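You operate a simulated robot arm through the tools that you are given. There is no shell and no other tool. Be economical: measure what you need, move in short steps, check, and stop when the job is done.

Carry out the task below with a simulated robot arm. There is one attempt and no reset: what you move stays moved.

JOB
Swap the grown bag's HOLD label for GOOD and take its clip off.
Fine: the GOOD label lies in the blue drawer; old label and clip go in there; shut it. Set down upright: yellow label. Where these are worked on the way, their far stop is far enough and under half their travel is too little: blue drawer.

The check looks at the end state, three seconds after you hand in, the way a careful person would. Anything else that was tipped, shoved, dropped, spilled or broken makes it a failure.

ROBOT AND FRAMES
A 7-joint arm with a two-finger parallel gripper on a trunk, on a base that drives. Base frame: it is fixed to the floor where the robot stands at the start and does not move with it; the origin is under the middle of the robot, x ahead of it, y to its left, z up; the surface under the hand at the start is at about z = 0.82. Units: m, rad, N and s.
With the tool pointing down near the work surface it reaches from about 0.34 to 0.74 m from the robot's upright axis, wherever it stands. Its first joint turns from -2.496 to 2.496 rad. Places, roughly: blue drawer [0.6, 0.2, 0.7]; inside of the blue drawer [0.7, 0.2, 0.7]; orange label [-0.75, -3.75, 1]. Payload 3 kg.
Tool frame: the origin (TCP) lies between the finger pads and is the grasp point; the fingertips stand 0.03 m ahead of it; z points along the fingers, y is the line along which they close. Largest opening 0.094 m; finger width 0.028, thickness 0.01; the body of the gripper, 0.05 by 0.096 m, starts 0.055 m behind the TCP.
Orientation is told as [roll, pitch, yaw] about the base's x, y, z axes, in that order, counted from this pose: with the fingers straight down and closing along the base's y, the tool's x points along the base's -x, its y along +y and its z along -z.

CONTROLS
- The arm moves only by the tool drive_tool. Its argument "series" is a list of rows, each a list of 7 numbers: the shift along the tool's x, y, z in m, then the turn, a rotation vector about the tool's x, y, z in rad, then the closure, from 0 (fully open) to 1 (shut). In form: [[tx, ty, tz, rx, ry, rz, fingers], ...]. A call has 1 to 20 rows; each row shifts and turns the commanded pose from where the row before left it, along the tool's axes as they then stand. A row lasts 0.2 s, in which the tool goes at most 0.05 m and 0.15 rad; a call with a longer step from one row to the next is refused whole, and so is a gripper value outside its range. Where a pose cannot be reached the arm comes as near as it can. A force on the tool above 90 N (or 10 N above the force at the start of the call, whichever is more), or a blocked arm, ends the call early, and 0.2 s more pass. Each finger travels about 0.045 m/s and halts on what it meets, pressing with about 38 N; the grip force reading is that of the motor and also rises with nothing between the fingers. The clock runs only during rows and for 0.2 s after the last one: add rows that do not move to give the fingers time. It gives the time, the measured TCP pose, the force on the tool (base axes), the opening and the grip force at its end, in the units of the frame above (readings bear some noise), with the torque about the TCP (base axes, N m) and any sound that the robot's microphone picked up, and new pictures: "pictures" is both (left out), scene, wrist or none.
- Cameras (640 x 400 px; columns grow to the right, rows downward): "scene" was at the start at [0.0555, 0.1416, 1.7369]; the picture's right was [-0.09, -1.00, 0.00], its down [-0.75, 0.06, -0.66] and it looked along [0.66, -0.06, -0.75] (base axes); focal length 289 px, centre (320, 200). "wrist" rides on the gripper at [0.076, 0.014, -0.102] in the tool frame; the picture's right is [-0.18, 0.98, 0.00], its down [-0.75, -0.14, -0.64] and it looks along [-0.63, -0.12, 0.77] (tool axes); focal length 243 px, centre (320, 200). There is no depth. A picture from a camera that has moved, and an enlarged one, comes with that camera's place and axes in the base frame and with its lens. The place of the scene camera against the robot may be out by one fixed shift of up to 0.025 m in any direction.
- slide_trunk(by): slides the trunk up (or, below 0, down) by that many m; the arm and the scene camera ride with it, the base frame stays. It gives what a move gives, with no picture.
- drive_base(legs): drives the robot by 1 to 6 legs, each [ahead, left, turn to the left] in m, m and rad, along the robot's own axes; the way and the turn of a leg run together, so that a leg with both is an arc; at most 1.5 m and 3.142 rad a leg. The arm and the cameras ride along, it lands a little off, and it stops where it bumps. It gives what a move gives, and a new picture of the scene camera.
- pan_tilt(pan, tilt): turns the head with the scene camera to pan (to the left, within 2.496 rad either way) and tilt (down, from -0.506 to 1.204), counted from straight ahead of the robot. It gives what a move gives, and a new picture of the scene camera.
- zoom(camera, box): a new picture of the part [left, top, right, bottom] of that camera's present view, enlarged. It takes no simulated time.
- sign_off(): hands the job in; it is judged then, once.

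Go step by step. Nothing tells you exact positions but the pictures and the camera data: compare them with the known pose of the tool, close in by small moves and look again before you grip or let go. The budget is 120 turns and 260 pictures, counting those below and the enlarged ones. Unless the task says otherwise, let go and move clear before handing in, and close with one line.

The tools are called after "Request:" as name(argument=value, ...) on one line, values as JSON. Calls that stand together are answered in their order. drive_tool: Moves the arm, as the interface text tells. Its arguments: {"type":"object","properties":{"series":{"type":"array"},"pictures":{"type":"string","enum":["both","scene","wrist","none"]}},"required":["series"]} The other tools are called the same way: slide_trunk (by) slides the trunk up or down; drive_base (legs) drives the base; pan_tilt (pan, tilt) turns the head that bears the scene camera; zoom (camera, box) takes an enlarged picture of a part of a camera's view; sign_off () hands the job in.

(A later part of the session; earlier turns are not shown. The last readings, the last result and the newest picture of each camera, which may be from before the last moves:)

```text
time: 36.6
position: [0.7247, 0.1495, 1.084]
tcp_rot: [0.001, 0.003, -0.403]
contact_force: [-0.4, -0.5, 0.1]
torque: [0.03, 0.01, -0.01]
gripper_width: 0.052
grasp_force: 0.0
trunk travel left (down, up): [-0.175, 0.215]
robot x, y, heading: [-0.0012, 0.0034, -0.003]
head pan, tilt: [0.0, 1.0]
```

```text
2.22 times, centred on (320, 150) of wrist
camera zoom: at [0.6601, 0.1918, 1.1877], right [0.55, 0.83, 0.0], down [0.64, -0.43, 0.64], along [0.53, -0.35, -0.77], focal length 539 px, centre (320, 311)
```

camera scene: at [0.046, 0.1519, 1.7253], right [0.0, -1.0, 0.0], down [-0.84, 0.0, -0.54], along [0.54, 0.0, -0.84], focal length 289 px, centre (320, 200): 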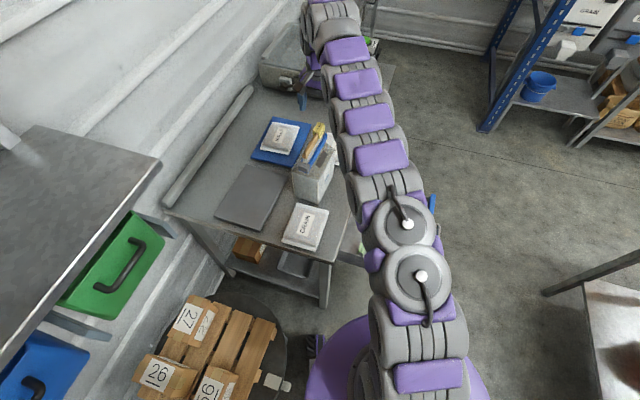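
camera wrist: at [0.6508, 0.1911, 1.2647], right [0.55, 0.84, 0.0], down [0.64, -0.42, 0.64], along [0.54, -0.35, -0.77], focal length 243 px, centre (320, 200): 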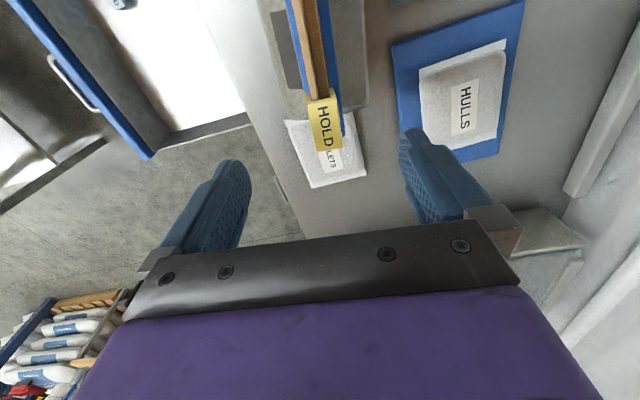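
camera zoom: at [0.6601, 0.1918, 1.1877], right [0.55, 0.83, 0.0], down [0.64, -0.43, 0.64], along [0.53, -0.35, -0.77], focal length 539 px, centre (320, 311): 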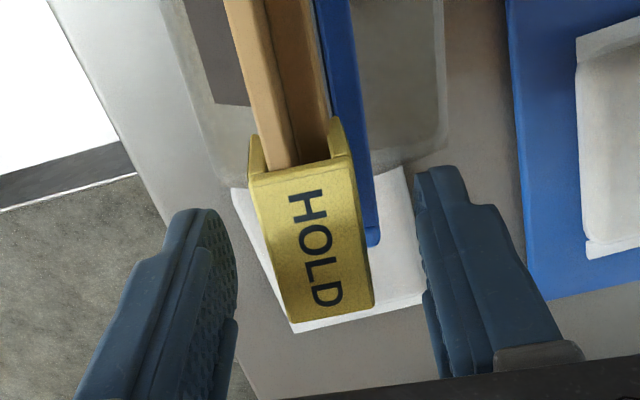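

The label sits between the fingers, about 3 mm off-centre. I'll correct that, close, and lift slightly to see how it comes off.

Request:
drive_tool(series=[[0, -0.003, 0, 0, 0, 0, 0.55], [0, 0, 0, 0, 0, 0, 0.75], [0, 0, 0, 0, 0, 0, 1], [0, 0, 0, 0, 0, 0, 1], [0, 0, -0.006, 0, 0, 0, 1], [0, 0, -0.006, 0, 0, 0, 1], [0, 0, 0, 0, 0, 0, 1]], pictures="none")

Request:
zoom(camera="wrist", box=[220, 60, 420, 240])

Request:
zoom(camera="scene", box=[250, 110, 370, 210])

```text
time: 38.2
position: [0.7235, 0.1455, 1.0977]
tcp_rot: [0.001, 0.005, -0.4]
contact_force: [0.0, 0.5, -0.5]
torque: [-0.02, 0.01, 0.06]
gripper_width: 0.0223
grasp_force: 38.0
trunk travel left (down, up): [-0.175, 0.215]
robot x, y, heading: [0.0013, -0.0008, 0.002]
head pan, tilt: [0.0, 1.0]
```

```text
2.22 times, centred on (320, 150) of wrist
camera zoom: at [0.6597, 0.1879, 1.2004], right [0.55, 0.83, 0.0], down [0.64, -0.43, 0.64], along [0.53, -0.35, -0.77], focal length 539 px, centre (320, 311)
```

zoom: 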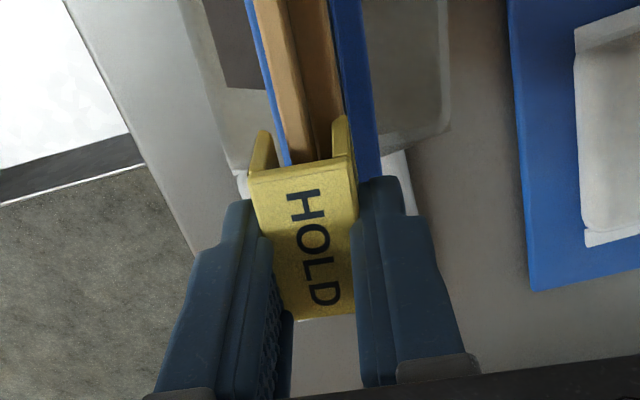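

```text
4.00 times, centred on (310, 160) of scene
camera zoom: at [0.0484, 0.1518, 1.7252], right [0.0, -1.0, 0.0], down [-0.84, 0.0, -0.54], along [0.54, 0.0, -0.84], focal length 1155 px, centre (360, 360)
```

zoom: 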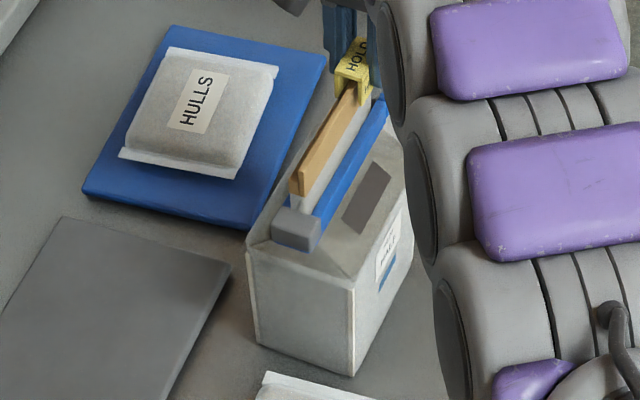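

The label came free with no load on the bag. I'll lift it clear and carry it over the open drawer.

Request:
drive_tool(series=[[0, 0, -0.03, 0, 0, 0, 1], [0, 0, -0.04, 0, 0, 0, 1], [0, 0, -0.04, 0, 0, 0, 1], [0.0067, -0.044, 0, 0, 0, 0, 1], [0.0067, -0.044, 0, 0, 0, 0, 1], [0.0067, -0.044, 0, 0, 0, 0, 1], [0.0067, -0.044, 0, 0, 0, 0, 1], [0.0067, -0.044, 0, 0, 0, 0, 1], [0.0067, -0.044, 0, 0, 0, 0, 1], [0.0067, -0.044, 0, 0, 0, 0, 1], [0, 0, 0.04, 0, 0, 0, 1], [0, 0, 0.04, 0, 0, 0, 1], [0, 0, 0.04, 0, 0, 0, 1], [0, 0, 0, 0, 0, 0, 1]])

```text
time: 41.2
position: [0.5442, -0.1243, 1.0676]
tcp_rot: [0.003, 0.003, -0.402]
contact_force: [1.0, 0.0, 0.5]
torque: [0.02, -0.02, 0.0]
gripper_width: 0.022
grasp_force: 37.7
out of reach, approached as far as the arm can: row 2, 3
trunk travel left (down, up): [-0.175, 0.215]
robot x, y, heading: [0.0002, 0.0029, 0.004]
head pan, tilt: [0.0, 1.0]
camera scene: at [0.0464, 0.1482, 1.7255], right [0.0, -1.0, 0.0], down [-0.84, 0.0, -0.54], along [0.54, 0.0, -0.84], focal length 289 px, centre (320, 200)
camera wrist: at [0.48, -0.0819, 1.1709], right [0.55, 0.83, 0.0], down [0.64, -0.43, 0.64], along [0.53, -0.35, -0.77], focal length 243 px, centre (320, 200)
```

scene: 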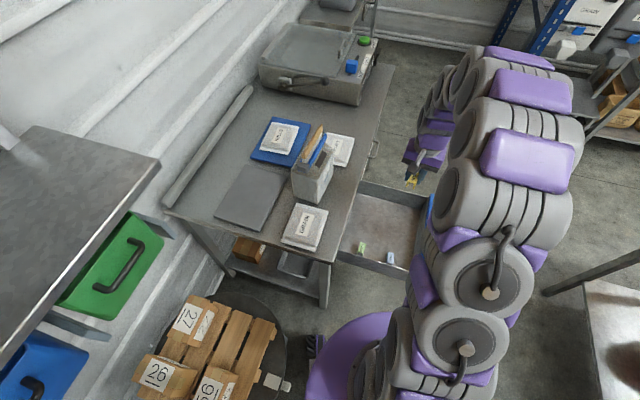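
wrist: 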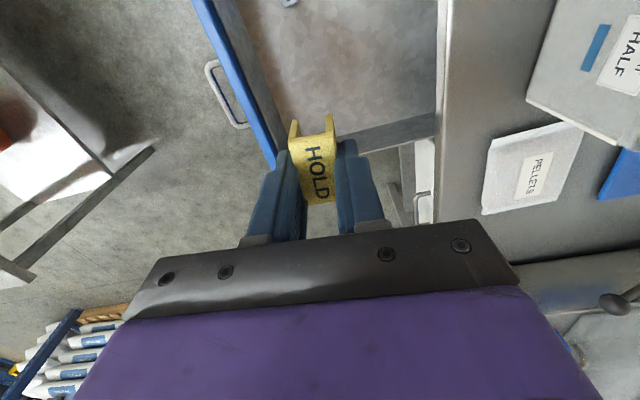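

HOLD is centred over the drawer. Standing labels there have their tops near z 0.707, so I'll descend to just above and then feel for the floor.

Request:
drive_tool(series=[[0, 0, 0.045, 0, 0, 0, 1], [0, 0, 0.045, 0, 0, 0, 1], [0, 0, 0.045, 0, 0, 0, 1], [0, 0, 0.045, 0, 0, 0, 1], [0, 0, 0.045, 0, 0, 0, 1], [0, 0, 0.045, 0, 0, 0, 1], [0, 0, 0.045, 0, 0, 0, 1], [0, 0, 0, 0, 0, 0, 1]], pictures="wrist")

```text
time: 43.0
position: [0.5463, -0.1218, 0.7508]
tcp_rot: [0.005, 0.005, -0.401]
contact_force: [-0.1, 0.3, -0.5]
torque: [0.0, 0.0, 0.02]
gripper_width: 0.0221
grasp_force: 37.8
trunk travel left (down, up): [-0.175, 0.215]
robot x, y, heading: [0.0014, 0.0007, 0.003]
head pan, tilt: [0.0, 1.0]
camera wrist: at [0.4827, -0.0799, 0.854], right [0.55, 0.83, 0.0], down [0.64, -0.43, 0.64], along [0.53, -0.35, -0.77], focal length 243 px, centre (320, 200)
```

wrist: 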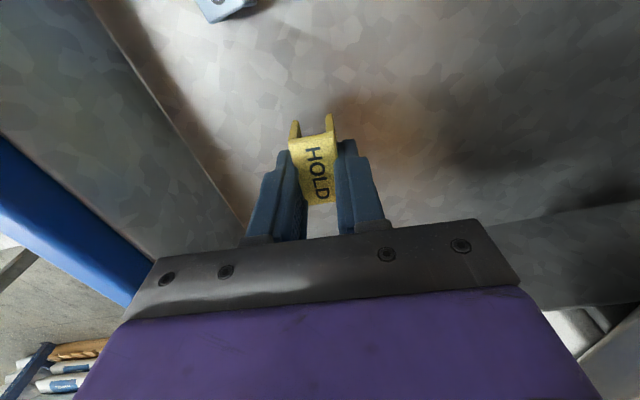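

Request:
drive_tool(series=[[0, 0, 0.012, 0, 0, 0, 1], [0, 0, 0.01, 0, 0, 0, 1], [0, 0, 0, 0, 0, 0, 1]], pictures="none")

Request:
zoom(camera="wrist", box=[230, 60, 430, 240])

```text
time: 43.8
position: [0.5469, -0.1221, 0.7304]
tcp_rot: [0.004, 0.004, -0.402]
contact_force: [-0.3, -1.2, -0.5]
torque: [-0.02, -0.01, 0.01]
gripper_width: 0.0217
grasp_force: 38.0
trunk travel left (down, up): [-0.175, 0.215]
robot x, y, heading: [0.0023, 0.0032, 0.003]
head pan, tilt: [0.0, 1.0]
```

```text
2.22 times, centred on (330, 150) of wrist
camera zoom: at [0.4825, -0.0801, 0.8335], right [0.55, 0.83, 0.0], down [0.64, -0.43, 0.64], along [0.53, -0.35, -0.77], focal length 539 px, centre (298, 311)
```

zoom: 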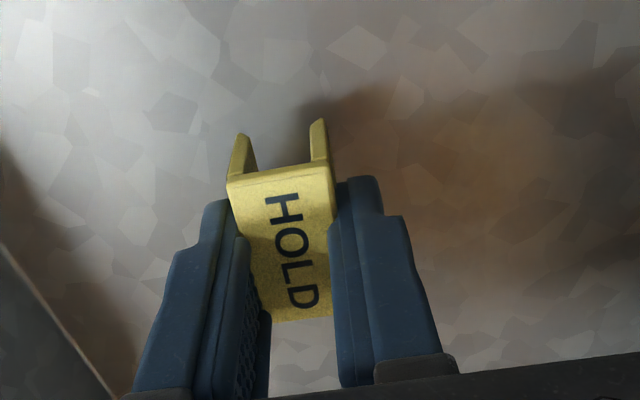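

Request:
drive_tool(series=[[0, 0, 0.006, 0, 0, 0, 1], [0, 0, 0.003, 0, 0, 0, 1], [0, 0, 0, 0, 0, 0, 1]], pictures="none")

```text
time: 44.6
position: [0.5451, -0.1227, 0.7212]
tcp_rot: [0.004, 0.002, -0.401]
contact_force: [-0.5, -0.4, -1.1]
torque: [-0.01, -0.01, 0.03]
gripper_width: 0.0221
grasp_force: 37.2
trunk travel left (down, up): [-0.175, 0.215]
robot x, y, heading: [-0.0002, 0.0036, -0.002]
head pan, tilt: [0.0, 1.0]
```

Request:
drive_tool(series=[[0, 0, 0.004, 0, 0, 0, 1], [0, 0, 0, 0, 0, 0, 1]], pictures="none")

Request:
zoom(camera="wrist", box=[230, 60, 430, 240])

```text
time: 45.2
position: [0.5455, -0.1217, 0.7165]
tcp_rot: [0.004, 0.001, -0.402]
contact_force: [0.2, -0.1, 0.3]
torque: [0.02, 0.0, 0.01]
gripper_width: 0.0221
grasp_force: 37.1
trunk travel left (down, up): [-0.175, 0.215]
robot x, y, heading: [0.0016, 0.0061, 0.008]
head pan, tilt: [0.0, 1.0]
```

```text
2.22 times, centred on (330, 150) of wrist
camera zoom: at [0.481, -0.08, 0.8198], right [0.55, 0.83, 0.0], down [0.64, -0.43, 0.64], along [0.53, -0.35, -0.77], focal length 539 px, centre (298, 311)
```

zoom: 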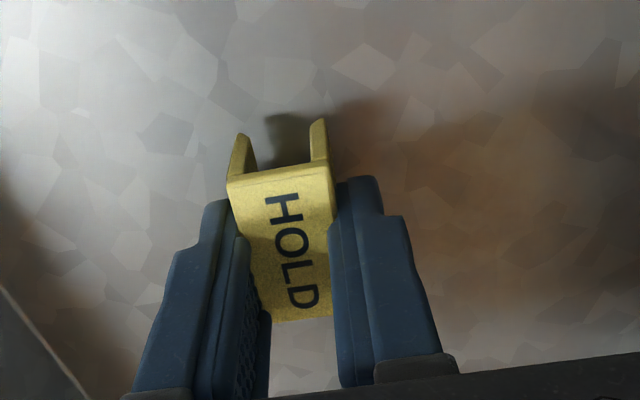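

Request:
drive_tool(series=[[0, 0, 0.004, 0, 0, 0, 1], [0, 0, 0, 0, 0, 0, 1]], pictures="none")

Request:
drive_tool(series=[[0, 0, 0.004, 0, 0, 0, 1], [0, 0, 0, 0, 0, 0, 1]], pictures="none")

Request:
zoom(camera="wrist", box=[230, 60, 430, 240])

```text
time: 45.8
position: [0.5459, -0.1236, 0.7123]
tcp_rot: [0.004, 0.005, -0.402]
contact_force: [0.1, 0.1, -0.4]
torque: [0.01, -0.03, -0.03]
gripper_width: 0.022
grasp_force: 37.7
trunk travel left (down, up): [-0.175, 0.215]
robot x, y, heading: [0.0006, 0.0026, 0.003]
head pan, tilt: [0.0, 1.0]
```

```text
time: 46.4
position: [0.5454, -0.1225, 0.7082]
tcp_rot: [0.003, 0.003, -0.402]
contact_force: [-0.4, -0.4, -0.8]
torque: [-0.01, 0.05, -0.02]
gripper_width: 0.0222
grasp_force: 38.1
trunk travel left (down, up): [-0.175, 0.215]
robot x, y, heading: [0.001, 0.0012, 0.004]
head pan, tilt: [0.0, 1.0]
```

```text
2.22 times, centred on (330, 150) of wrist
camera zoom: at [0.4816, -0.0797, 0.8118], right [0.55, 0.83, 0.0], down [0.64, -0.43, 0.64], along [0.53, -0.35, -0.77], focal length 539 px, centre (298, 311)
```

zoom: 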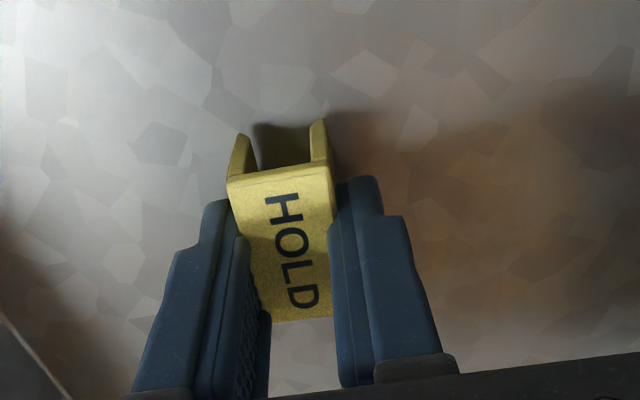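

Shadow and legs nearly meet; the floor is a few millimetres further. I'll keep stepping down.

Request:
drive_tool(series=[[0, 0, 0.003, 0, 0, 0, 1], [0, 0, 0, 0, 0, 0, 1]], pictures="none")

Request:
drive_tool(series=[[0, 0, 0.003, 0, 0, 0, 1], [0, 0, 0, 0, 0, 0, 1]], pictures="none")

Request:
zoom(camera="wrist", box=[230, 60, 430, 240])

```text
time: 47.0
position: [0.5455, -0.122, 0.7056]
tcp_rot: [0.002, 0.004, -0.401]
contact_force: [0.3, -0.4, -0.4]
torque: [-0.02, -0.01, 0.0]
gripper_width: 0.0219
grasp_force: 37.9
trunk travel left (down, up): [-0.175, 0.215]
robot x, y, heading: [0.0003, 0.0034, 0.002]
head pan, tilt: [0.0, 1.0]
```

```text
time: 47.6
position: [0.5453, -0.1213, 0.7019]
tcp_rot: [0.003, 0.005, -0.4]
contact_force: [0.3, 0.7, 0.3]
torque: [0.02, -0.01, 0.0]
gripper_width: 0.0222
grasp_force: 38.2
trunk travel left (down, up): [-0.175, 0.215]
robot x, y, heading: [0.0003, 0.0017, 0.006]
head pan, tilt: [0.0, 1.0]
```

```text
2.22 times, centred on (330, 150) of wrist
camera zoom: at [0.4818, -0.0799, 0.8057], right [0.55, 0.83, 0.0], down [0.64, -0.43, 0.64], along [0.53, -0.35, -0.77], focal length 539 px, centre (298, 311)
```

zoom: 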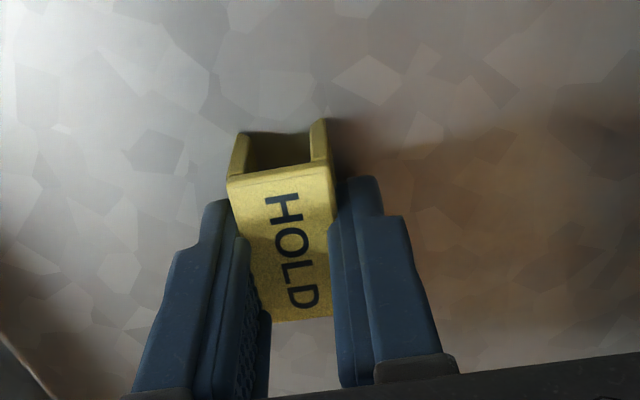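

Request:
drive_tool(series=[[0, 0, 0.002, 0, 0, 0, 1], [0, 0, 0, 0, 0, 0, 1]], pictures="none")

Request:
drive_tool(series=[[0, 0, 0.002, 0, 0, 0, 1], [0, 0, 0, 0, 0, 0, 1]], pictures="none")

Request:
zoom(camera="wrist", box=[230, 60, 430, 240])

```text
time: 48.2
position: [0.5461, -0.1224, 0.7016]
tcp_rot: [0.004, 0.002, -0.401]
contact_force: [-1.4, -1.2, 11.9]
torque: [0.03, 0.16, -0.03]
gripper_width: 0.0221
grasp_force: 38.1
trunk travel left (down, up): [-0.175, 0.215]
robot x, y, heading: [0.0022, 0.0035, 0.006]
head pan, tilt: [0.0, 1.0]
```

```text
time: 48.8
position: [0.5455, -0.1229, 0.6999]
tcp_rot: [0.003, -0.001, -0.401]
contact_force: [0.7, -1.7, 34.9]
torque: [0.02, 0.13, -0.01]
gripper_width: 0.022
grasp_force: 37.9
trunk travel left (down, up): [-0.175, 0.215]
robot x, y, heading: [-0.0005, 0.0016, 0.004]
head pan, tilt: [0.0, 1.0]
```

```text
2.22 times, centred on (330, 150) of wrist
camera zoom: at [0.4815, -0.0795, 0.8033], right [0.55, 0.83, 0.0], down [0.64, -0.43, 0.64], along [0.54, -0.35, -0.77], focal length 539 px, centre (298, 311)
```

zoom: 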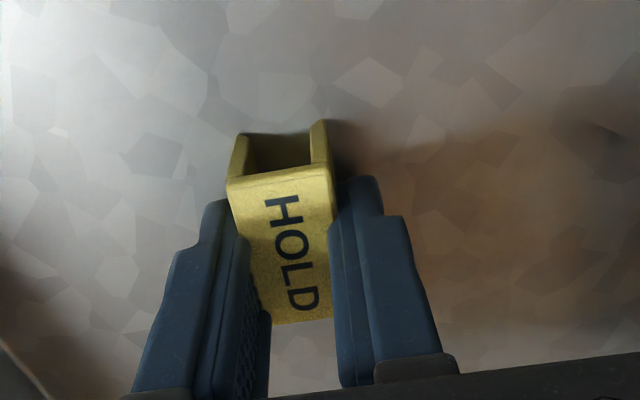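

HOLD stands on the floor (contact at TCP z ≈ 0.701). I'll relieve the load, open, and rise.

Request:
drive_tool(series=[[0, 0, -0.004, 0, 0, 0, 1], [0, 0, 0, 0, 0, 0, 0.65], [0, 0, 0, 0, 0, 0, 0.5], [0, 0, 0, 0, 0, 0, 0.5], [0, 0, -0.04, 0, 0, 0, 0.5], [0, 0, -0.045, 0, 0, 0, 0.5], [0, 0, -0.045, 0, 0, 0, 0.5], [0, 0, -0.045, 0, 0, 0, 0.5], [0, 0, -0.045, 0, 0, 0, 0.5], [0.03, 0, -0.035, 0, 0, 0, 0.5], [0.03, 0, -0.035, 0, 0, 0, 0.5]], pictures="both")

```text
time: 51.2
position: [0.4893, -0.0985, 0.9947]
tcp_rot: [0.002, 0.001, -0.401]
contact_force: [0.5, 0.6, 0.0]
torque: [0.01, -0.02, -0.01]
gripper_width: 0.0469
grasp_force: 0.1
trunk travel left (down, up): [-0.175, 0.215]
robot x, y, heading: [-0.004, -0.0003, 0.006]
head pan, tilt: [0.0, 1.0]
camera scene: at [0.0445, 0.1502, 1.7254], right [0.0, -1.0, 0.0], down [-0.84, 0.0, -0.54], along [0.54, 0.0, -0.84], focal length 289 px, centre (320, 200)
camera wrist: at [0.426, -0.0571, 1.0978], right [0.55, 0.83, 0.0], down [0.64, -0.43, 0.64], along [0.53, -0.35, -0.77], focal length 243 px, centre (320, 200)
```

scene: 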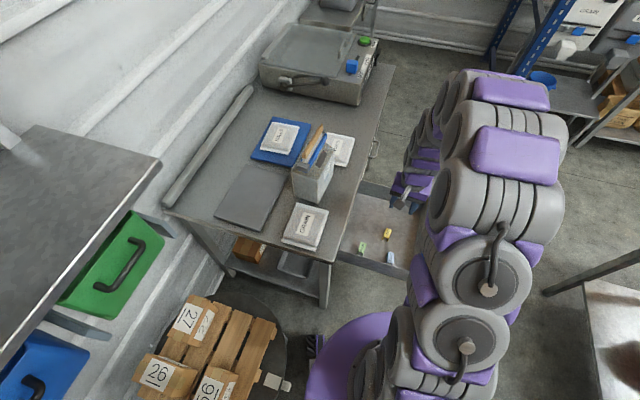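
wrist: 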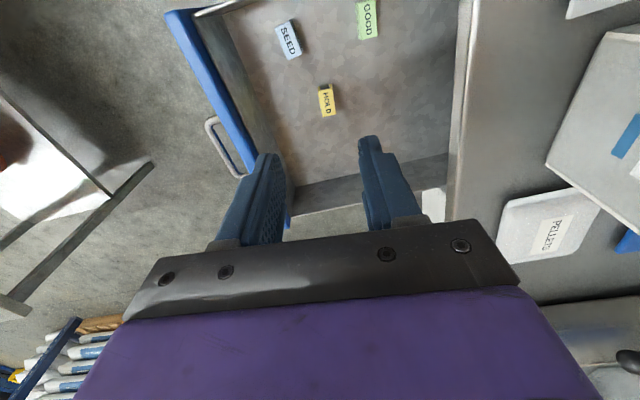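

HOLD stands upright beside the others. Now I'll return above the bag to inspect the clip without the label in the way.

Request:
drive_tool(series=[[0, 0, -0.045, 0, 0, 0, 0], [0, 0, -0.045, 0, 0, 0, 0], [0, 0, -0.045, 0, 0, 0, 0], [0, 0, -0.045, 0, 0, 0, 0], [-0.0131, 0.0457, 0, 0, 0, 0, 0], [-0.0131, 0.0457, 0, 0, 0, 0, 0], [-0.0131, 0.0457, 0, 0, 0, 0, 0], [-0.0131, 0.0457, 0, 0, 0, 0, 0], [-0.0131, 0.0457, 0, 0, 0, 0, 0], [-0.0131, 0.0457, 0, 0, 0, 0, 0], [-0.0131, 0.0457, 0, 0, 0, 0, 0], [0, 0, 0, 0, 0, 0, 0]], pictures="none")

Request:
zoom(camera="wrist", box=[240, 40, 430, 200])

Request:
zoom(camera="wrist", box=[280, 100, 370, 170])

```text
time: 53.8
position: [0.7005, 0.1575, 1.178]
tcp_rot: [0.002, 0.001, -0.402]
contact_force: [0.4, -0.1, 0.4]
torque: [0.0, -0.03, 0.02]
gripper_width: 0.0939
grasp_force: 0.0
trunk travel left (down, up): [-0.175, 0.215]
robot x, y, heading: [0.0009, 0.0018, 0.011]
head pan, tilt: [0.0, 1.0]
```

```text
2.50 times, centred on (335, 120) of wrist
camera zoom: at [0.6354, 0.2001, 1.2806], right [0.55, 0.83, 0.0], down [0.64, -0.43, 0.64], along [0.53, -0.35, -0.77], focal length 606 px, centre (282, 400)
```

zoom: 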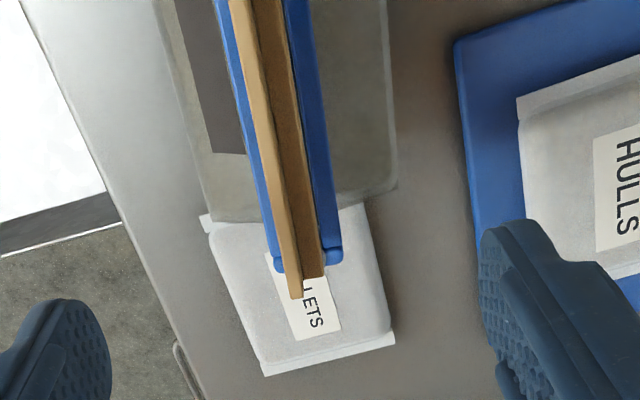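

```text
5.71 times, centred on (325, 135) of wrist
camera zoom: at [0.6354, 0.2001, 1.2806], right [0.55, 0.83, 0.0], down [0.64, -0.43, 0.64], along [0.53, -0.35, -0.77], focal length 1386 px, centre (291, 571)
```

zoom: 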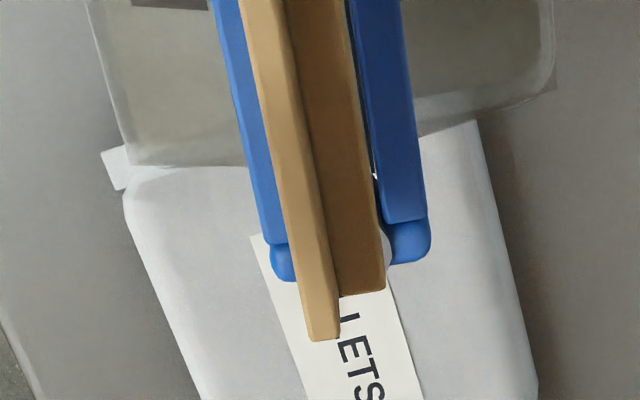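

The jaws are bridged at both ends (cap near, pin far), so I take it the clip lifts off upward now the label is gone. I'll come down over its middle and check clearance before gripping.

Request:
drive_tool(series=[[0.029, 0.0024, 0.02, 0, 0, 0, 0.2], [0, 0, 0.04, 0, 0, 0, 0.3], [0, 0, 0.04, 0, 0, 0, 0.3], [0, 0, 0.03, 0, 0, 0, 0.3], [0, 0, 0, 0, 0, 0, 0.3]], pictures="scene")

Request:
zoom(camera="wrist", box=[220, 60, 430, 240])

Request:
zoom(camera="scene", box=[260, 110, 380, 210])

```text
time: 55.0
position: [0.6738, 0.1706, 1.0428]
tcp_rot: [0.002, 0.004, -0.402]
contact_force: [0.6, -0.7, -0.4]
torque: [0.04, -0.02, 0.0]
gripper_width: 0.0657
grasp_force: 0.0
trunk travel left (down, up): [-0.175, 0.215]
robot x, y, heading: [0.0024, 0.0013, 0.005]
head pan, tilt: [0.0, 1.0]
camera scene: at [0.0474, 0.1512, 1.7253], right [0.0, -1.0, 0.0], down [-0.84, 0.0, -0.54], along [0.54, 0.0, -0.84], focal length 289 px, centre (320, 200)
```

scene: 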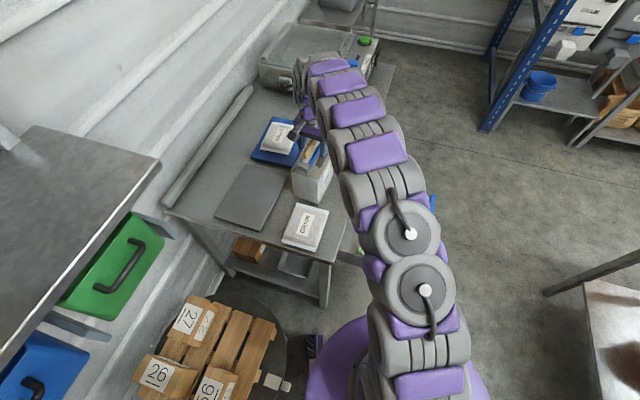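

```text
2.22 times, centred on (325, 150) of wrist
camera zoom: at [0.6097, 0.2127, 1.1465], right [0.55, 0.83, 0.0], down [0.64, -0.43, 0.64], along [0.53, -0.35, -0.77], focal length 539 px, centre (309, 311)
```

zoom: 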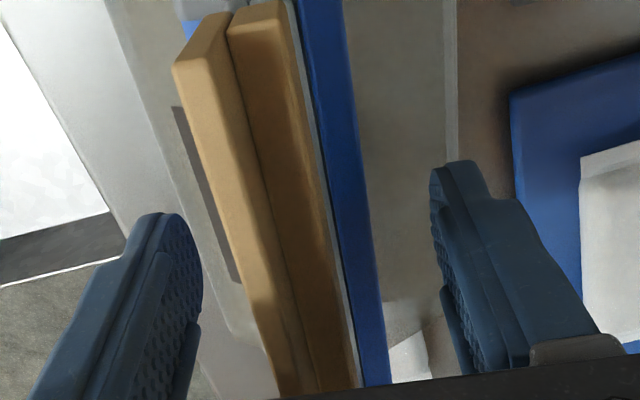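

```text
4.00 times, centred on (320, 160) of scene
camera zoom: at [0.0474, 0.1512, 1.7253], right [0.0, -1.0, 0.0], down [-0.84, 0.0, -0.54], along [0.54, 0.0, -0.84], focal length 1155 px, centre (320, 360)
```

zoom: 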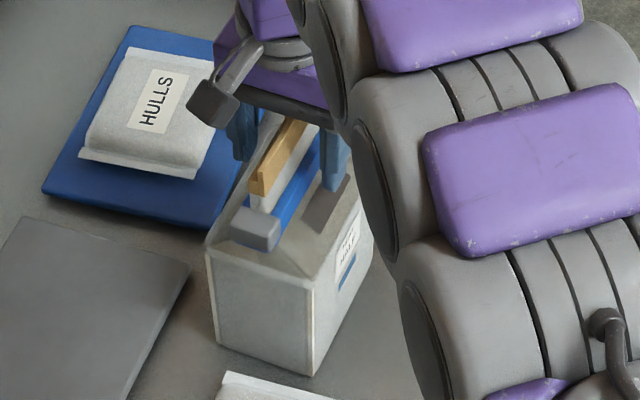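

Centring is within a couple of millimetres. I'll descend 2 cm, close on both jaws, and test with a tiny lift.

Request:
drive_tool(series=[[0, 0, 0.01, 0, 0, 0, 0.4], [0, 0, 0.01, 0, 0, 0, 0.5], [0, 0, 0, 0, 0, 0, 0.6], [0, 0, 0, 0, 0, 0, 0.8], [0, 0, 0, 0, 0, 0, 1], [0, 0, 0, 0, 0, 0, 1]], pictures="none")

Request:
zoom(camera="wrist", box=[220, 60, 430, 240])

Request:
zoom(camera="scene", box=[260, 110, 380, 210])

```text
time: 56.4
position: [0.6749, 0.1718, 1.0247]
tcp_rot: [0.003, 0.003, -0.401]
contact_force: [-2.4, -4.1, 0.4]
torque: [-0.08, 0.06, 0.03]
gripper_width: 0.0367
grasp_force: 38.3
trunk travel left (down, up): [-0.175, 0.215]
robot x, y, heading: [0.0027, 0.0036, 0.002]
head pan, tilt: [0.0, 1.0]
```

```text
2.22 times, centred on (325, 150) of wrist
camera zoom: at [0.6107, 0.2141, 1.1268], right [0.55, 0.83, 0.0], down [0.64, -0.43, 0.64], along [0.53, -0.35, -0.77], focal length 539 px, centre (309, 311)
```

zoom: 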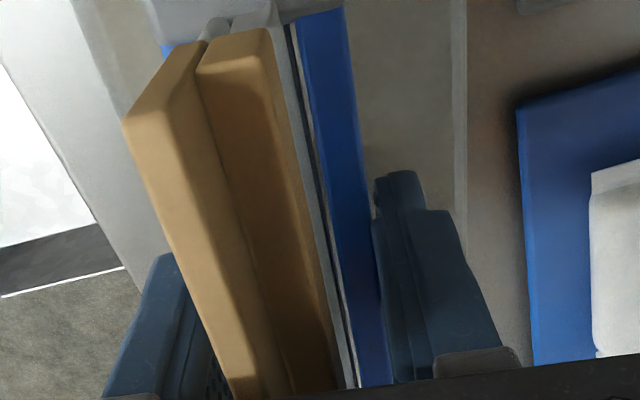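

```text
4.00 times, centred on (320, 160) of scene
camera zoom: at [0.0475, 0.1502, 1.7253], right [0.0, -1.0, 0.0], down [-0.84, 0.0, -0.54], along [0.54, 0.0, -0.84], focal length 1155 px, centre (320, 360)
```

zoom: 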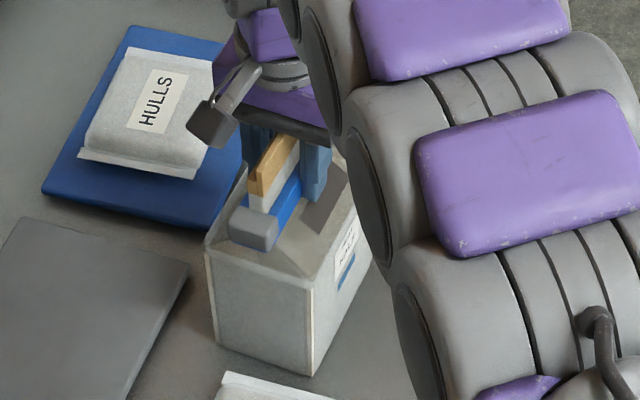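

Gripped at 37 mm width. A tiny lift test next.

Request:
drive_tool(series=[[0, -0.001, -0.002, 0, 0, 0, 1], [0, 0, -0.003, 0, 0, 0, 1], [0, 0, 0, 0, 0, 0, 1]], pictures="none")

Request:
zoom(camera="scene", box=[260, 110, 380, 210])

```text
time: 57.2
position: [0.6735, 0.1719, 1.0275]
tcp_rot: [0.001, 0.004, -0.401]
contact_force: [-1.1, -1.7, -0.7]
torque: [0.03, 0.02, 0.08]
gripper_width: 0.037
grasp_force: 37.8
trunk travel left (down, up): [-0.175, 0.215]
robot x, y, heading: [-0.0006, 0.0018, 0.001]
head pan, tilt: [0.0, 1.0]
```

```text
4.00 times, centred on (320, 160) of scene
camera zoom: at [0.048, 0.1512, 1.7252], right [0.0, -1.0, 0.0], down [-0.84, 0.0, -0.54], along [0.54, 0.0, -0.84], focal length 1155 px, centre (320, 360)
```

zoom: 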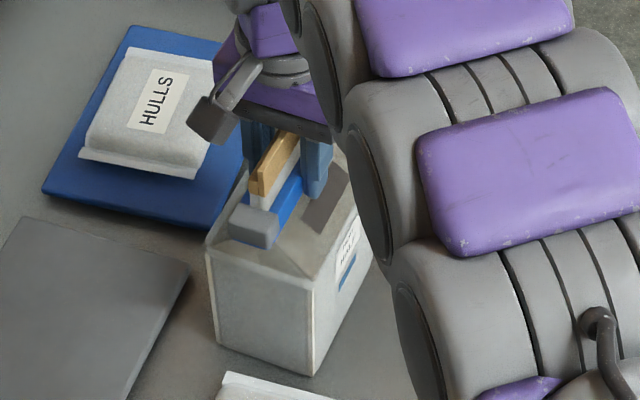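

Practically no load, and the bag looks still. I'll lift another 2 cm and compare.

Request:
drive_tool(series=[[0, 0, -0.005, 0, 0, 0, 1], [0, 0, -0.005, 0, 0, 0, 1], [0, 0, -0.005, 0, 0, 0, 1], [0, 0, 0, 0, 0, 0, 1]], pictures="none")

Request:
zoom(camera="scene", box=[260, 110, 380, 210])

```text
time: 58.2
position: [0.6734, 0.1717, 1.0438]
tcp_rot: [0.002, 0.001, -0.4]
contact_force: [-0.1, -1.2, -0.5]
torque: [-0.02, 0.0, 0.04]
gripper_width: 0.0367
grasp_force: 38.0
trunk travel left (down, up): [-0.175, 0.215]
robot x, y, heading: [-0.0018, 0.0031, -0.002]
head pan, tilt: [0.0, 1.0]
```

```text
4.00 times, centred on (320, 160) of scene
camera zoom: at [0.0481, 0.1515, 1.7252], right [0.0, -1.0, 0.0], down [-0.84, 0.0, -0.54], along [0.54, 0.0, -0.84], focal length 1155 px, centre (320, 360)
```

zoom: 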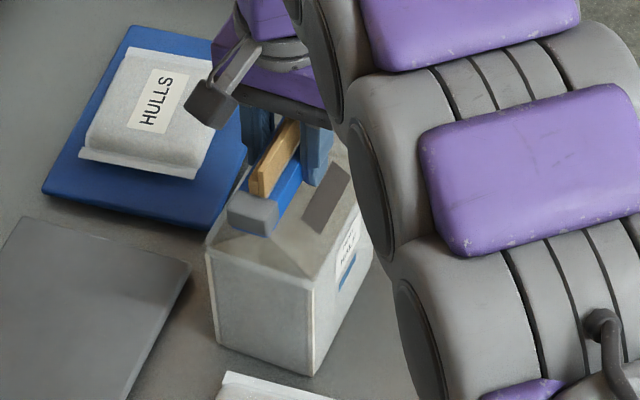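

The clip is sliding up cleanly and the bag stays put. I'll lift it fully clear.

Request:
drive_tool(series=[[0, 0, -0.01, 0, 0, 0, 1], [0, 0, -0.01, 0, 0, 0, 1], [0, 0, -0.015, 0, 0, 0, 1], [0, 0, -0.02, 0, 0, 0, 1], [0, 0, -0.03, 0, 0, 0, 1], [0, 0, -0.03, 0, 0, 0, 1], [0, 0, 0, 0, 0, 0, 1]])

Request:
zoom(camera="scene", box=[240, 90, 380, 210])

```text
time: 59.8
position: [0.6748, 0.1733, 1.1588]
tcp_rot: [0.0, 0.003, -0.401]
contact_force: [0.1, -0.3, -0.3]
torque: [0.02, -0.03, -0.02]
gripper_width: 0.0371
grasp_force: 37.9
trunk travel left (down, up): [-0.175, 0.215]
robot x, y, heading: [0.0006, 0.003, 0.004]
head pan, tilt: [0.0, 1.0]
camera scene: at [0.0482, 0.152, 1.7251], right [0.0, -1.0, 0.0], down [-0.84, 0.0, -0.54], along [0.54, 0.0, -0.84], focal length 289 px, centre (320, 200)
camera wrist: at [0.6103, 0.2155, 1.2627], right [0.55, 0.83, 0.0], down [0.64, -0.43, 0.64], along [0.53, -0.35, -0.77], focal length 243 px, centre (320, 200)
```

scene: 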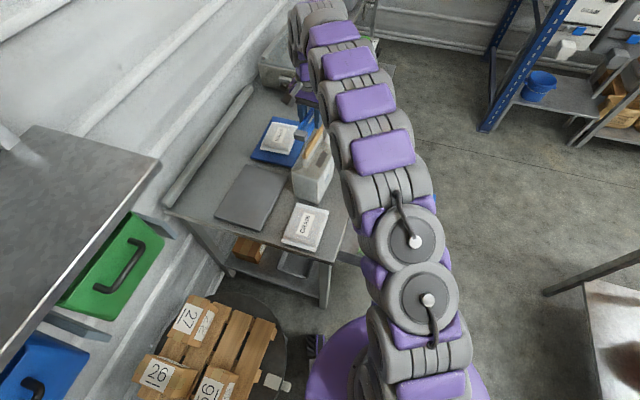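
wrist: 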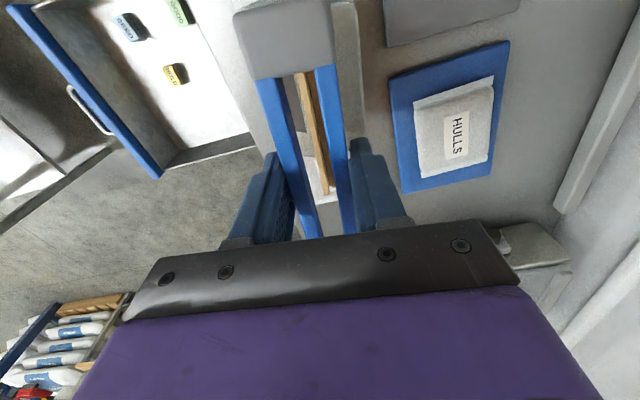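

```text
3.33 times, centred on (310, 150) of scene
camera zoom: at [0.0482, 0.152, 1.7251], right [0.0, -1.0, 0.0], down [-0.84, 0.0, -0.54], along [0.54, 0.0, -0.84], focal length 963 px, centre (353, 367)
```

zoom: 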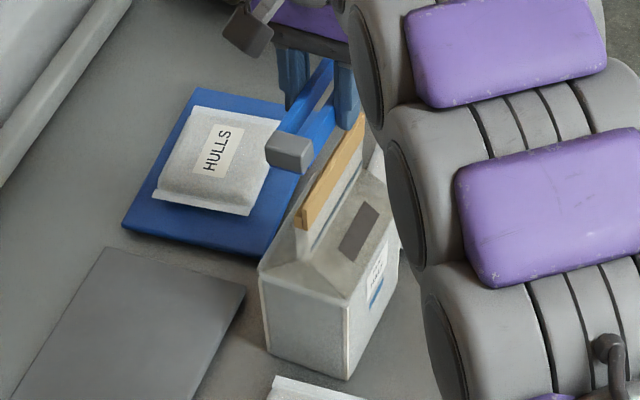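

The clip is off and the bag still stands upright. I'll carry the clip to a free strip of drawer floor near (0.628, -0.070), clear of the three labels.

Request:
drive_tool(series=[[-0.0086, -0.0403, 0, 0, 0, 0, 1], [-0.0086, -0.0403, 0, 0, 0, 0, 1], [-0.0086, -0.0403, 0, 0, 0, 0, 1], [-0.0086, -0.0403, 0, 0, 0, 0, 1], [-0.0086, -0.0403, 0, 0, 0, 0, 1], [-0.0086, -0.0403, 0, 0, 0, 0, 1], [0, 0, 0.045, 0, 0, 0, 1], [0, 0, 0.045, 0, 0, 0, 1], [0, 0, 0.045, 0, 0, 0, 1], [0, 0, 0.045, 0, 0, 0, 1], [0, 0, 0.045, 0, 0, 0, 1], [0, 0, 0.045, 0, 0, 0, 1], [0, 0, 0.03, 0, 0, 0, 1], [0, 0, 0, 0, 0, 0, 1]])

```text
time: 62.8
position: [0.6266, -0.0698, 0.8578]
tcp_rot: [0.003, 0.005, -0.4]
contact_force: [-0.3, -0.4, -1.2]
torque: [-0.04, 0.02, 0.04]
gripper_width: 0.0322
grasp_force: 37.5
trunk travel left (down, up): [-0.175, 0.215]
robot x, y, heading: [0.0001, 0.0034, 0.006]
head pan, tilt: [0.0, 1.0]
camera scene: at [0.048, 0.1492, 1.7254], right [0.0, -1.0, 0.0], down [-0.84, 0.0, -0.54], along [0.54, 0.0, -0.84], focal length 289 px, centre (320, 200)
camera wrist: at [0.5628, -0.0281, 0.9611], right [0.55, 0.83, 0.0], down [0.64, -0.43, 0.64], along [0.53, -0.35, -0.77], focal length 243 px, centre (320, 200)
```

scene: 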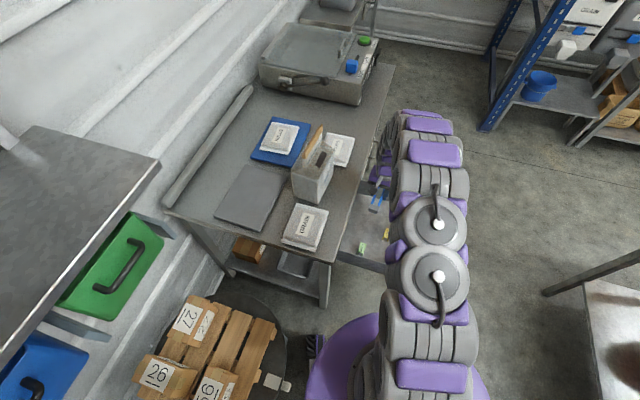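
wrist: 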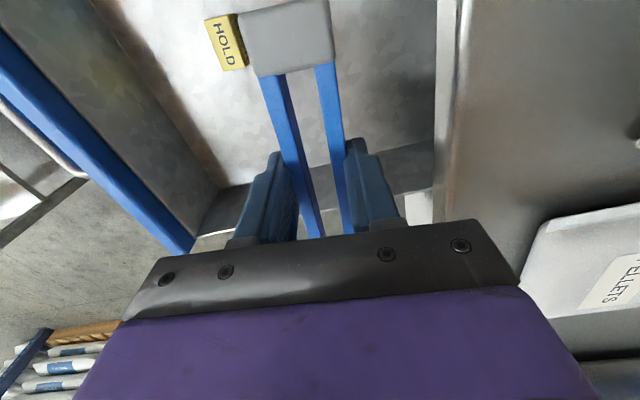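

Request:
drive_tool(series=[[0, 0, 0.04, 0, 0, 0, 1], [0, 0, 0.04, 0, 0, 0, 1], [0, 0, 0.035, 0, 0, 0, 1], [0, 0, 0.02, 0, 0, 0, 1], [0, 0, 0, 0, 0, 0, 1]], pictures="wrist")

```text
time: 64.0
position: [0.6255, -0.069, 0.7228]
tcp_rot: [0.0, 0.004, -0.401]
contact_force: [0.0, -0.2, 0.1]
torque: [-0.04, 0.04, -0.03]
gripper_width: 0.0324
grasp_force: 38.0
trunk travel left (down, up): [-0.175, 0.215]
robot x, y, heading: [-0.0051, 0.0022, 0.004]
head pan, tilt: [0.0, 1.0]
camera wrist: at [0.5621, -0.0271, 0.8259], right [0.55, 0.83, 0.0], down [0.64, -0.43, 0.64], along [0.53, -0.35, -0.77], focal length 243 px, centre (320, 200)
```

wrist: 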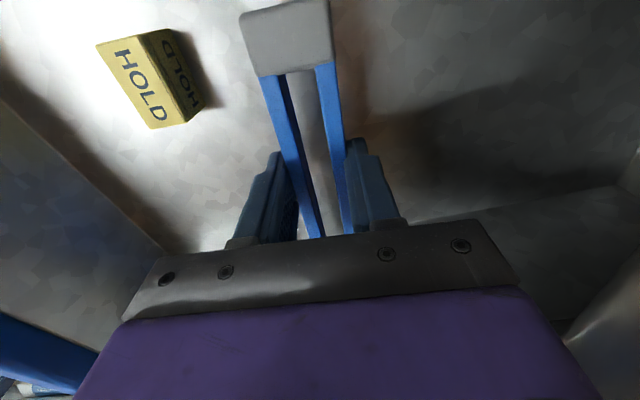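

Clear of HOLD and the walls. I'll step down until contact.

Request:
drive_tool(series=[[0, 0, 0.01, 0, 0, 0, 1], [0, 0, 0.005, 0, 0, 0, 1], [0, 0, 0, 0, 0, 0, 1]], pictures="none")

Request:
drive_tool(series=[[0, 0, 0.004, 0, 0, 0, 1], [0, 0, 0, 0, 0, 0, 1]], pictures="none")

Request:
drive_tool(series=[[0, 0, 0.004, 0, 0, 0, 1], [0, 0, 0, 0, 0, 0, 1]], pictures="none")

```text
time: 64.8
position: [0.6266, -0.0689, 0.7083]
tcp_rot: [0.001, 0.004, -0.402]
contact_force: [-0.5, -0.5, 0.2]
torque: [-0.02, 0.02, 0.01]
gripper_width: 0.0324
grasp_force: 38.0
trunk travel left (down, up): [-0.175, 0.215]
robot x, y, heading: [0.0006, 0.0009, 0.002]
head pan, tilt: [0.0, 1.0]
```

```text
time: 65.4
position: [0.6255, -0.0693, 0.7052]
tcp_rot: [0.002, 0.004, -0.402]
contact_force: [-0.7, -0.8, -0.7]
torque: [0.03, -0.01, 0.01]
gripper_width: 0.0326
grasp_force: 38.1
trunk travel left (down, up): [-0.175, 0.215]
robot x, y, heading: [0.0, 0.0046, 0.005]
head pan, tilt: [0.0, 1.0]
```

```text
time: 66.0
position: [0.6257, -0.0691, 0.7004]
tcp_rot: [0.001, 0.004, -0.401]
contact_force: [-0.1, 0.5, -1.2]
torque: [0.05, 0.03, 0.03]
gripper_width: 0.0323
grasp_force: 37.9
trunk travel left (down, up): [-0.175, 0.215]
robot x, y, heading: [-0.0017, 0.0018, 0.004]
head pan, tilt: [0.0, 1.0]
```

Request:
drive_tool(series=[[0, 0, 0.003, 0, 0, 0, 1], [0, 0, 0, 0, 0, 0, 1]], pictures="none")

Request:
drive_tool(series=[[0, 0, 0.002, 0, 0, 0, 1], [0, 0, 0, 0, 0, 0, 1]], pictures="wrist")

```text
time: 66.6
position: [0.6271, -0.0696, 0.6997]
tcp_rot: [0.004, 0.003, -0.401]
contact_force: [-0.8, -1.3, 22.2]
torque: [0.06, 0.65, 0.03]
gripper_width: 0.0325
grasp_force: 37.6
trunk travel left (down, up): [-0.175, 0.215]
robot x, y, heading: [-0.0021, 0.0084, 0.0]
head pan, tilt: [0.0, 1.0]
```

```text
time: 67.2
position: [0.6263, -0.0692, 0.6967]
tcp_rot: [0.003, 0.0, -0.402]
contact_force: [2.5, -1.7, 32.5]
torque: [-0.11, 0.0, -0.01]
gripper_width: 0.0328
grasp_force: 38.4
trunk travel left (down, up): [-0.175, 0.215]
robot x, y, heading: [0.002, 0.0006, 0.002]
head pan, tilt: [0.0, 1.0]
camera wrist: at [0.5618, -0.0273, 0.7993], right [0.55, 0.83, 0.0], down [0.64, -0.43, 0.64], along [0.54, -0.35, -0.77], focal length 243 px, centre (320, 200)
```

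wrist: 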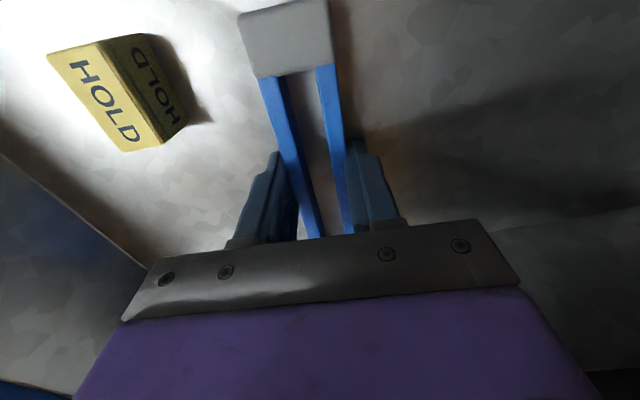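

Contact is reached. I'll relieve the load, open moderately, and rise straight up.

Request:
drive_tool(series=[[0, 0, -0.003, 0, 0, 0, 1], [0, 0, 0, 0, 0, 0, 0.5], [0, 0, 0, 0, 0, 0, 0.4], [0, 0, 0, 0, 0, 0, 0.35], [0, 0, -0.03, 0, 0, 0, 0.35], [0, 0, -0.04, 0, 0, 0, 0.35], [0, 0, -0.045, 0, 0, 0, 0.35], [0, 0, -0.045, 0, 0, 0, 0.35], [0, 0, -0.045, 0, 0, 0, 0.35], [0, 0, -0.045, 0, 0, 0, 0.35], [0.045, 0, 0, 0, 0, 0, 0.35], [0.045, 0, 0, 0, 0, 0, 0.35], [0, 0, 0, 0, 0, 0, 0.35]])

```text
time: 70.0
position: [0.5419, -0.0343, 0.9484]
tcp_rot: [0.002, 0.004, -0.402]
contact_force: [-0.7, 0.4, -0.4]
torque: [0.01, -0.04, -0.02]
gripper_width: 0.0609
grasp_force: 0.1
trunk travel left (down, up): [-0.175, 0.215]
robot x, y, heading: [-0.0012, 0.0073, 0.001]
head pan, tilt: [0.0, 1.0]
camera scene: at [0.0478, 0.1502, 1.7253], right [0.0, -1.0, 0.0], down [-0.84, 0.0, -0.54], along [0.54, 0.0, -0.84], focal length 289 px, centre (320, 200)
camera wrist: at [0.4776, 0.0079, 1.0521], right [0.55, 0.83, 0.0], down [0.64, -0.43, 0.64], along [0.53, -0.35, -0.77], focal length 243 px, centre (320, 200)
```

scene: 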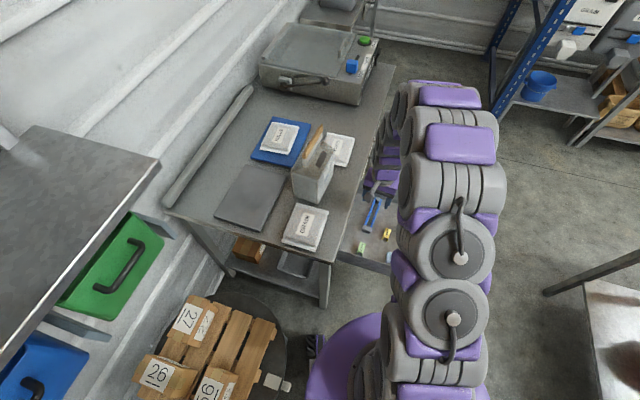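
wrist: 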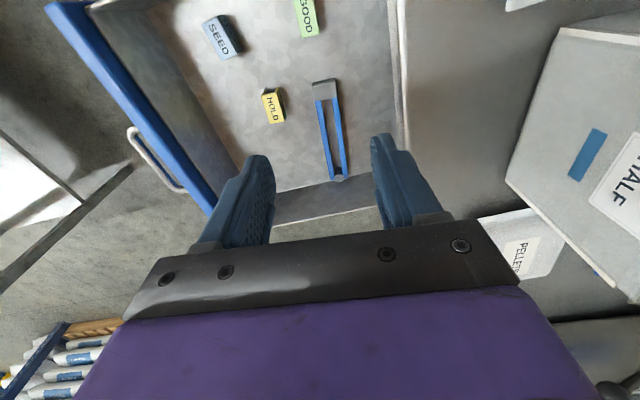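

The clip lies clear in the drawer. Next I'll go over GOOD (about 0.485, -0.017) and look before gripping.

Request:
drive_tool(series=[[0.03, 0, 0, 0, 0, 0, 0.35], [0.029, -0.004, 0.02, 0, 0, 0, 0.35], [0, 0, 0.04, 0, 0, 0, 0.35], [0, 0, 0.04, 0, 0, 0, 0.35], [0, 0, 0, 0, 0, 0, 0.35]], pictures="none")

Request:
zoom(camera="wrist", box=[200, 40, 440, 240])

```text
time: 71.2
position: [0.4885, -0.0159, 0.8493]
tcp_rot: [0.001, 0.003, -0.401]
contact_force: [0.3, 0.2, 0.4]
torque: [0.01, 0.01, 0.0]
gripper_width: 0.0608
grasp_force: 0.0
trunk travel left (down, up): [-0.175, 0.215]
robot x, y, heading: [0.0016, 0.0019, -0.0]
head pan, tilt: [0.0, 1.0]
```

```text
2.00 times, centred on (320, 140) of wrist
camera zoom: at [0.4245, 0.0268, 0.9526], right [0.55, 0.83, 0.0], down [0.64, -0.43, 0.64], along [0.53, -0.35, -0.77], focal length 485 px, centre (320, 320)
```

zoom: 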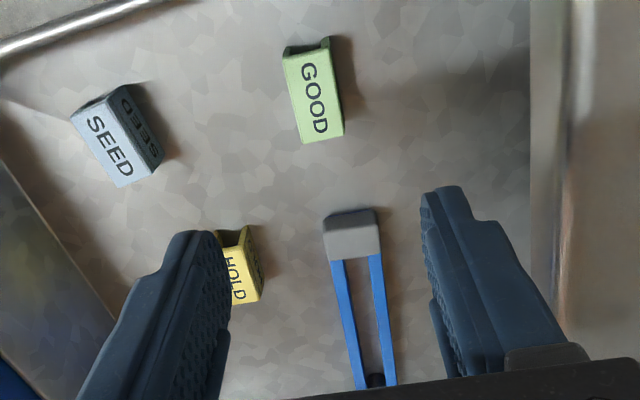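

GOOD measures at (0.4825, -0.016), yaw about -0.37, with 7 cm to the bench edge. I'll align and descend to it.

Request:
drive_tool(series=[[0.0055, -0.0023, 0.03, 0, 0, -0.03, 0.45], [0, 0, 0.04, 0, 0, 0, 0.45], [0, 0, 0.04, 0, 0, 0, 0.45], [0, 0, 0, 0, 0, 0, 0.45]], pictures="none")

Request:
zoom(camera="wrist", box=[220, 60, 420, 240])

```text
time: 72.2
position: [0.4814, -0.0148, 0.7396]
tcp_rot: [0.002, 0.004, -0.372]
contact_force: [1.0, 0.2, 0.5]
torque: [0.0, 0.01, -0.03]
gripper_width: 0.0515
grasp_force: 0.0
trunk travel left (down, up): [-0.175, 0.215]
robot x, y, heading: [0.0025, 0.0007, 0.005]
head pan, tilt: [0.0, 1.0]
```

```text
2.22 times, centred on (320, 150) of wrist
camera zoom: at [0.416, 0.0262, 0.8433], right [0.53, 0.85, 0.0], down [0.65, -0.41, 0.64], along [0.54, -0.34, -0.77], focal length 539 px, centre (320, 311)
```

zoom: 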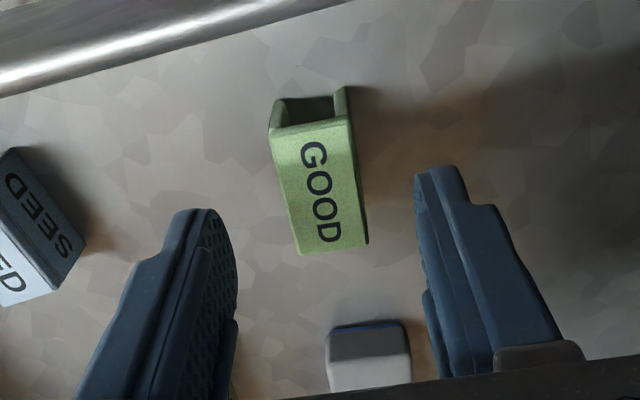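

Aligned. I'll descend the last 3.8 cm, grip GOOD, and lift a little.

Request:
drive_tool(series=[[0, 0, 0.02, 0, 0, 0, 0.45], [0, 0, 0.0175, 0, 0, 0, 0.45], [0, 0, 0, 0, 0, 0, 0.6], [0, 0, 0, 0, 0, 0, 0.8], [0, 0, 0, 0, 0, 0, 1], [0, 0, 0, 0, 0, 0, 1], [0, 0, -0.02, 0, 0, 0, 1], [0, 0, -0.02, 0, 0, 0, 1], [0, 0, 0, 0, 0, 0, 1]], pictures="none")

Request:
zoom(camera="wrist", box=[230, 60, 430, 240])

```text
time: 74.2
position: [0.4809, -0.014, 0.7415]
tcp_rot: [0.001, 0.004, -0.372]
contact_force: [-0.3, -0.5, 0.4]
torque: [0.0, -0.01, 0.0]
gripper_width: 0.0222
grasp_force: 38.2
trunk travel left (down, up): [-0.175, 0.215]
robot x, y, heading: [0.0006, 0.0019, 0.009]
head pan, tilt: [0.0, 1.0]
```

```text
2.22 times, centred on (330, 150) of wrist
camera zoom: at [0.4159, 0.0263, 0.844], right [0.53, 0.85, 0.0], down [0.65, -0.41, 0.64], along [0.54, -0.34, -0.77], focal length 539 px, centre (298, 311)
```

zoom: 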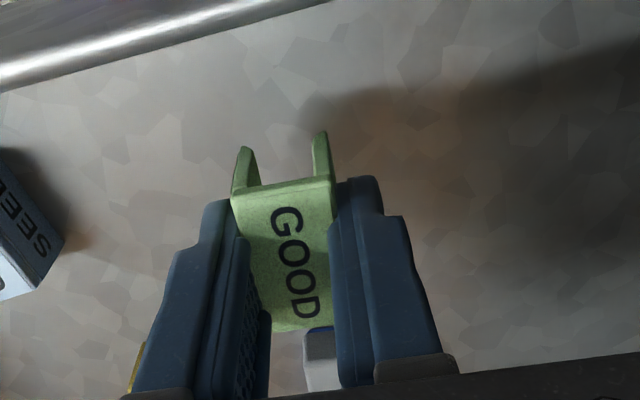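

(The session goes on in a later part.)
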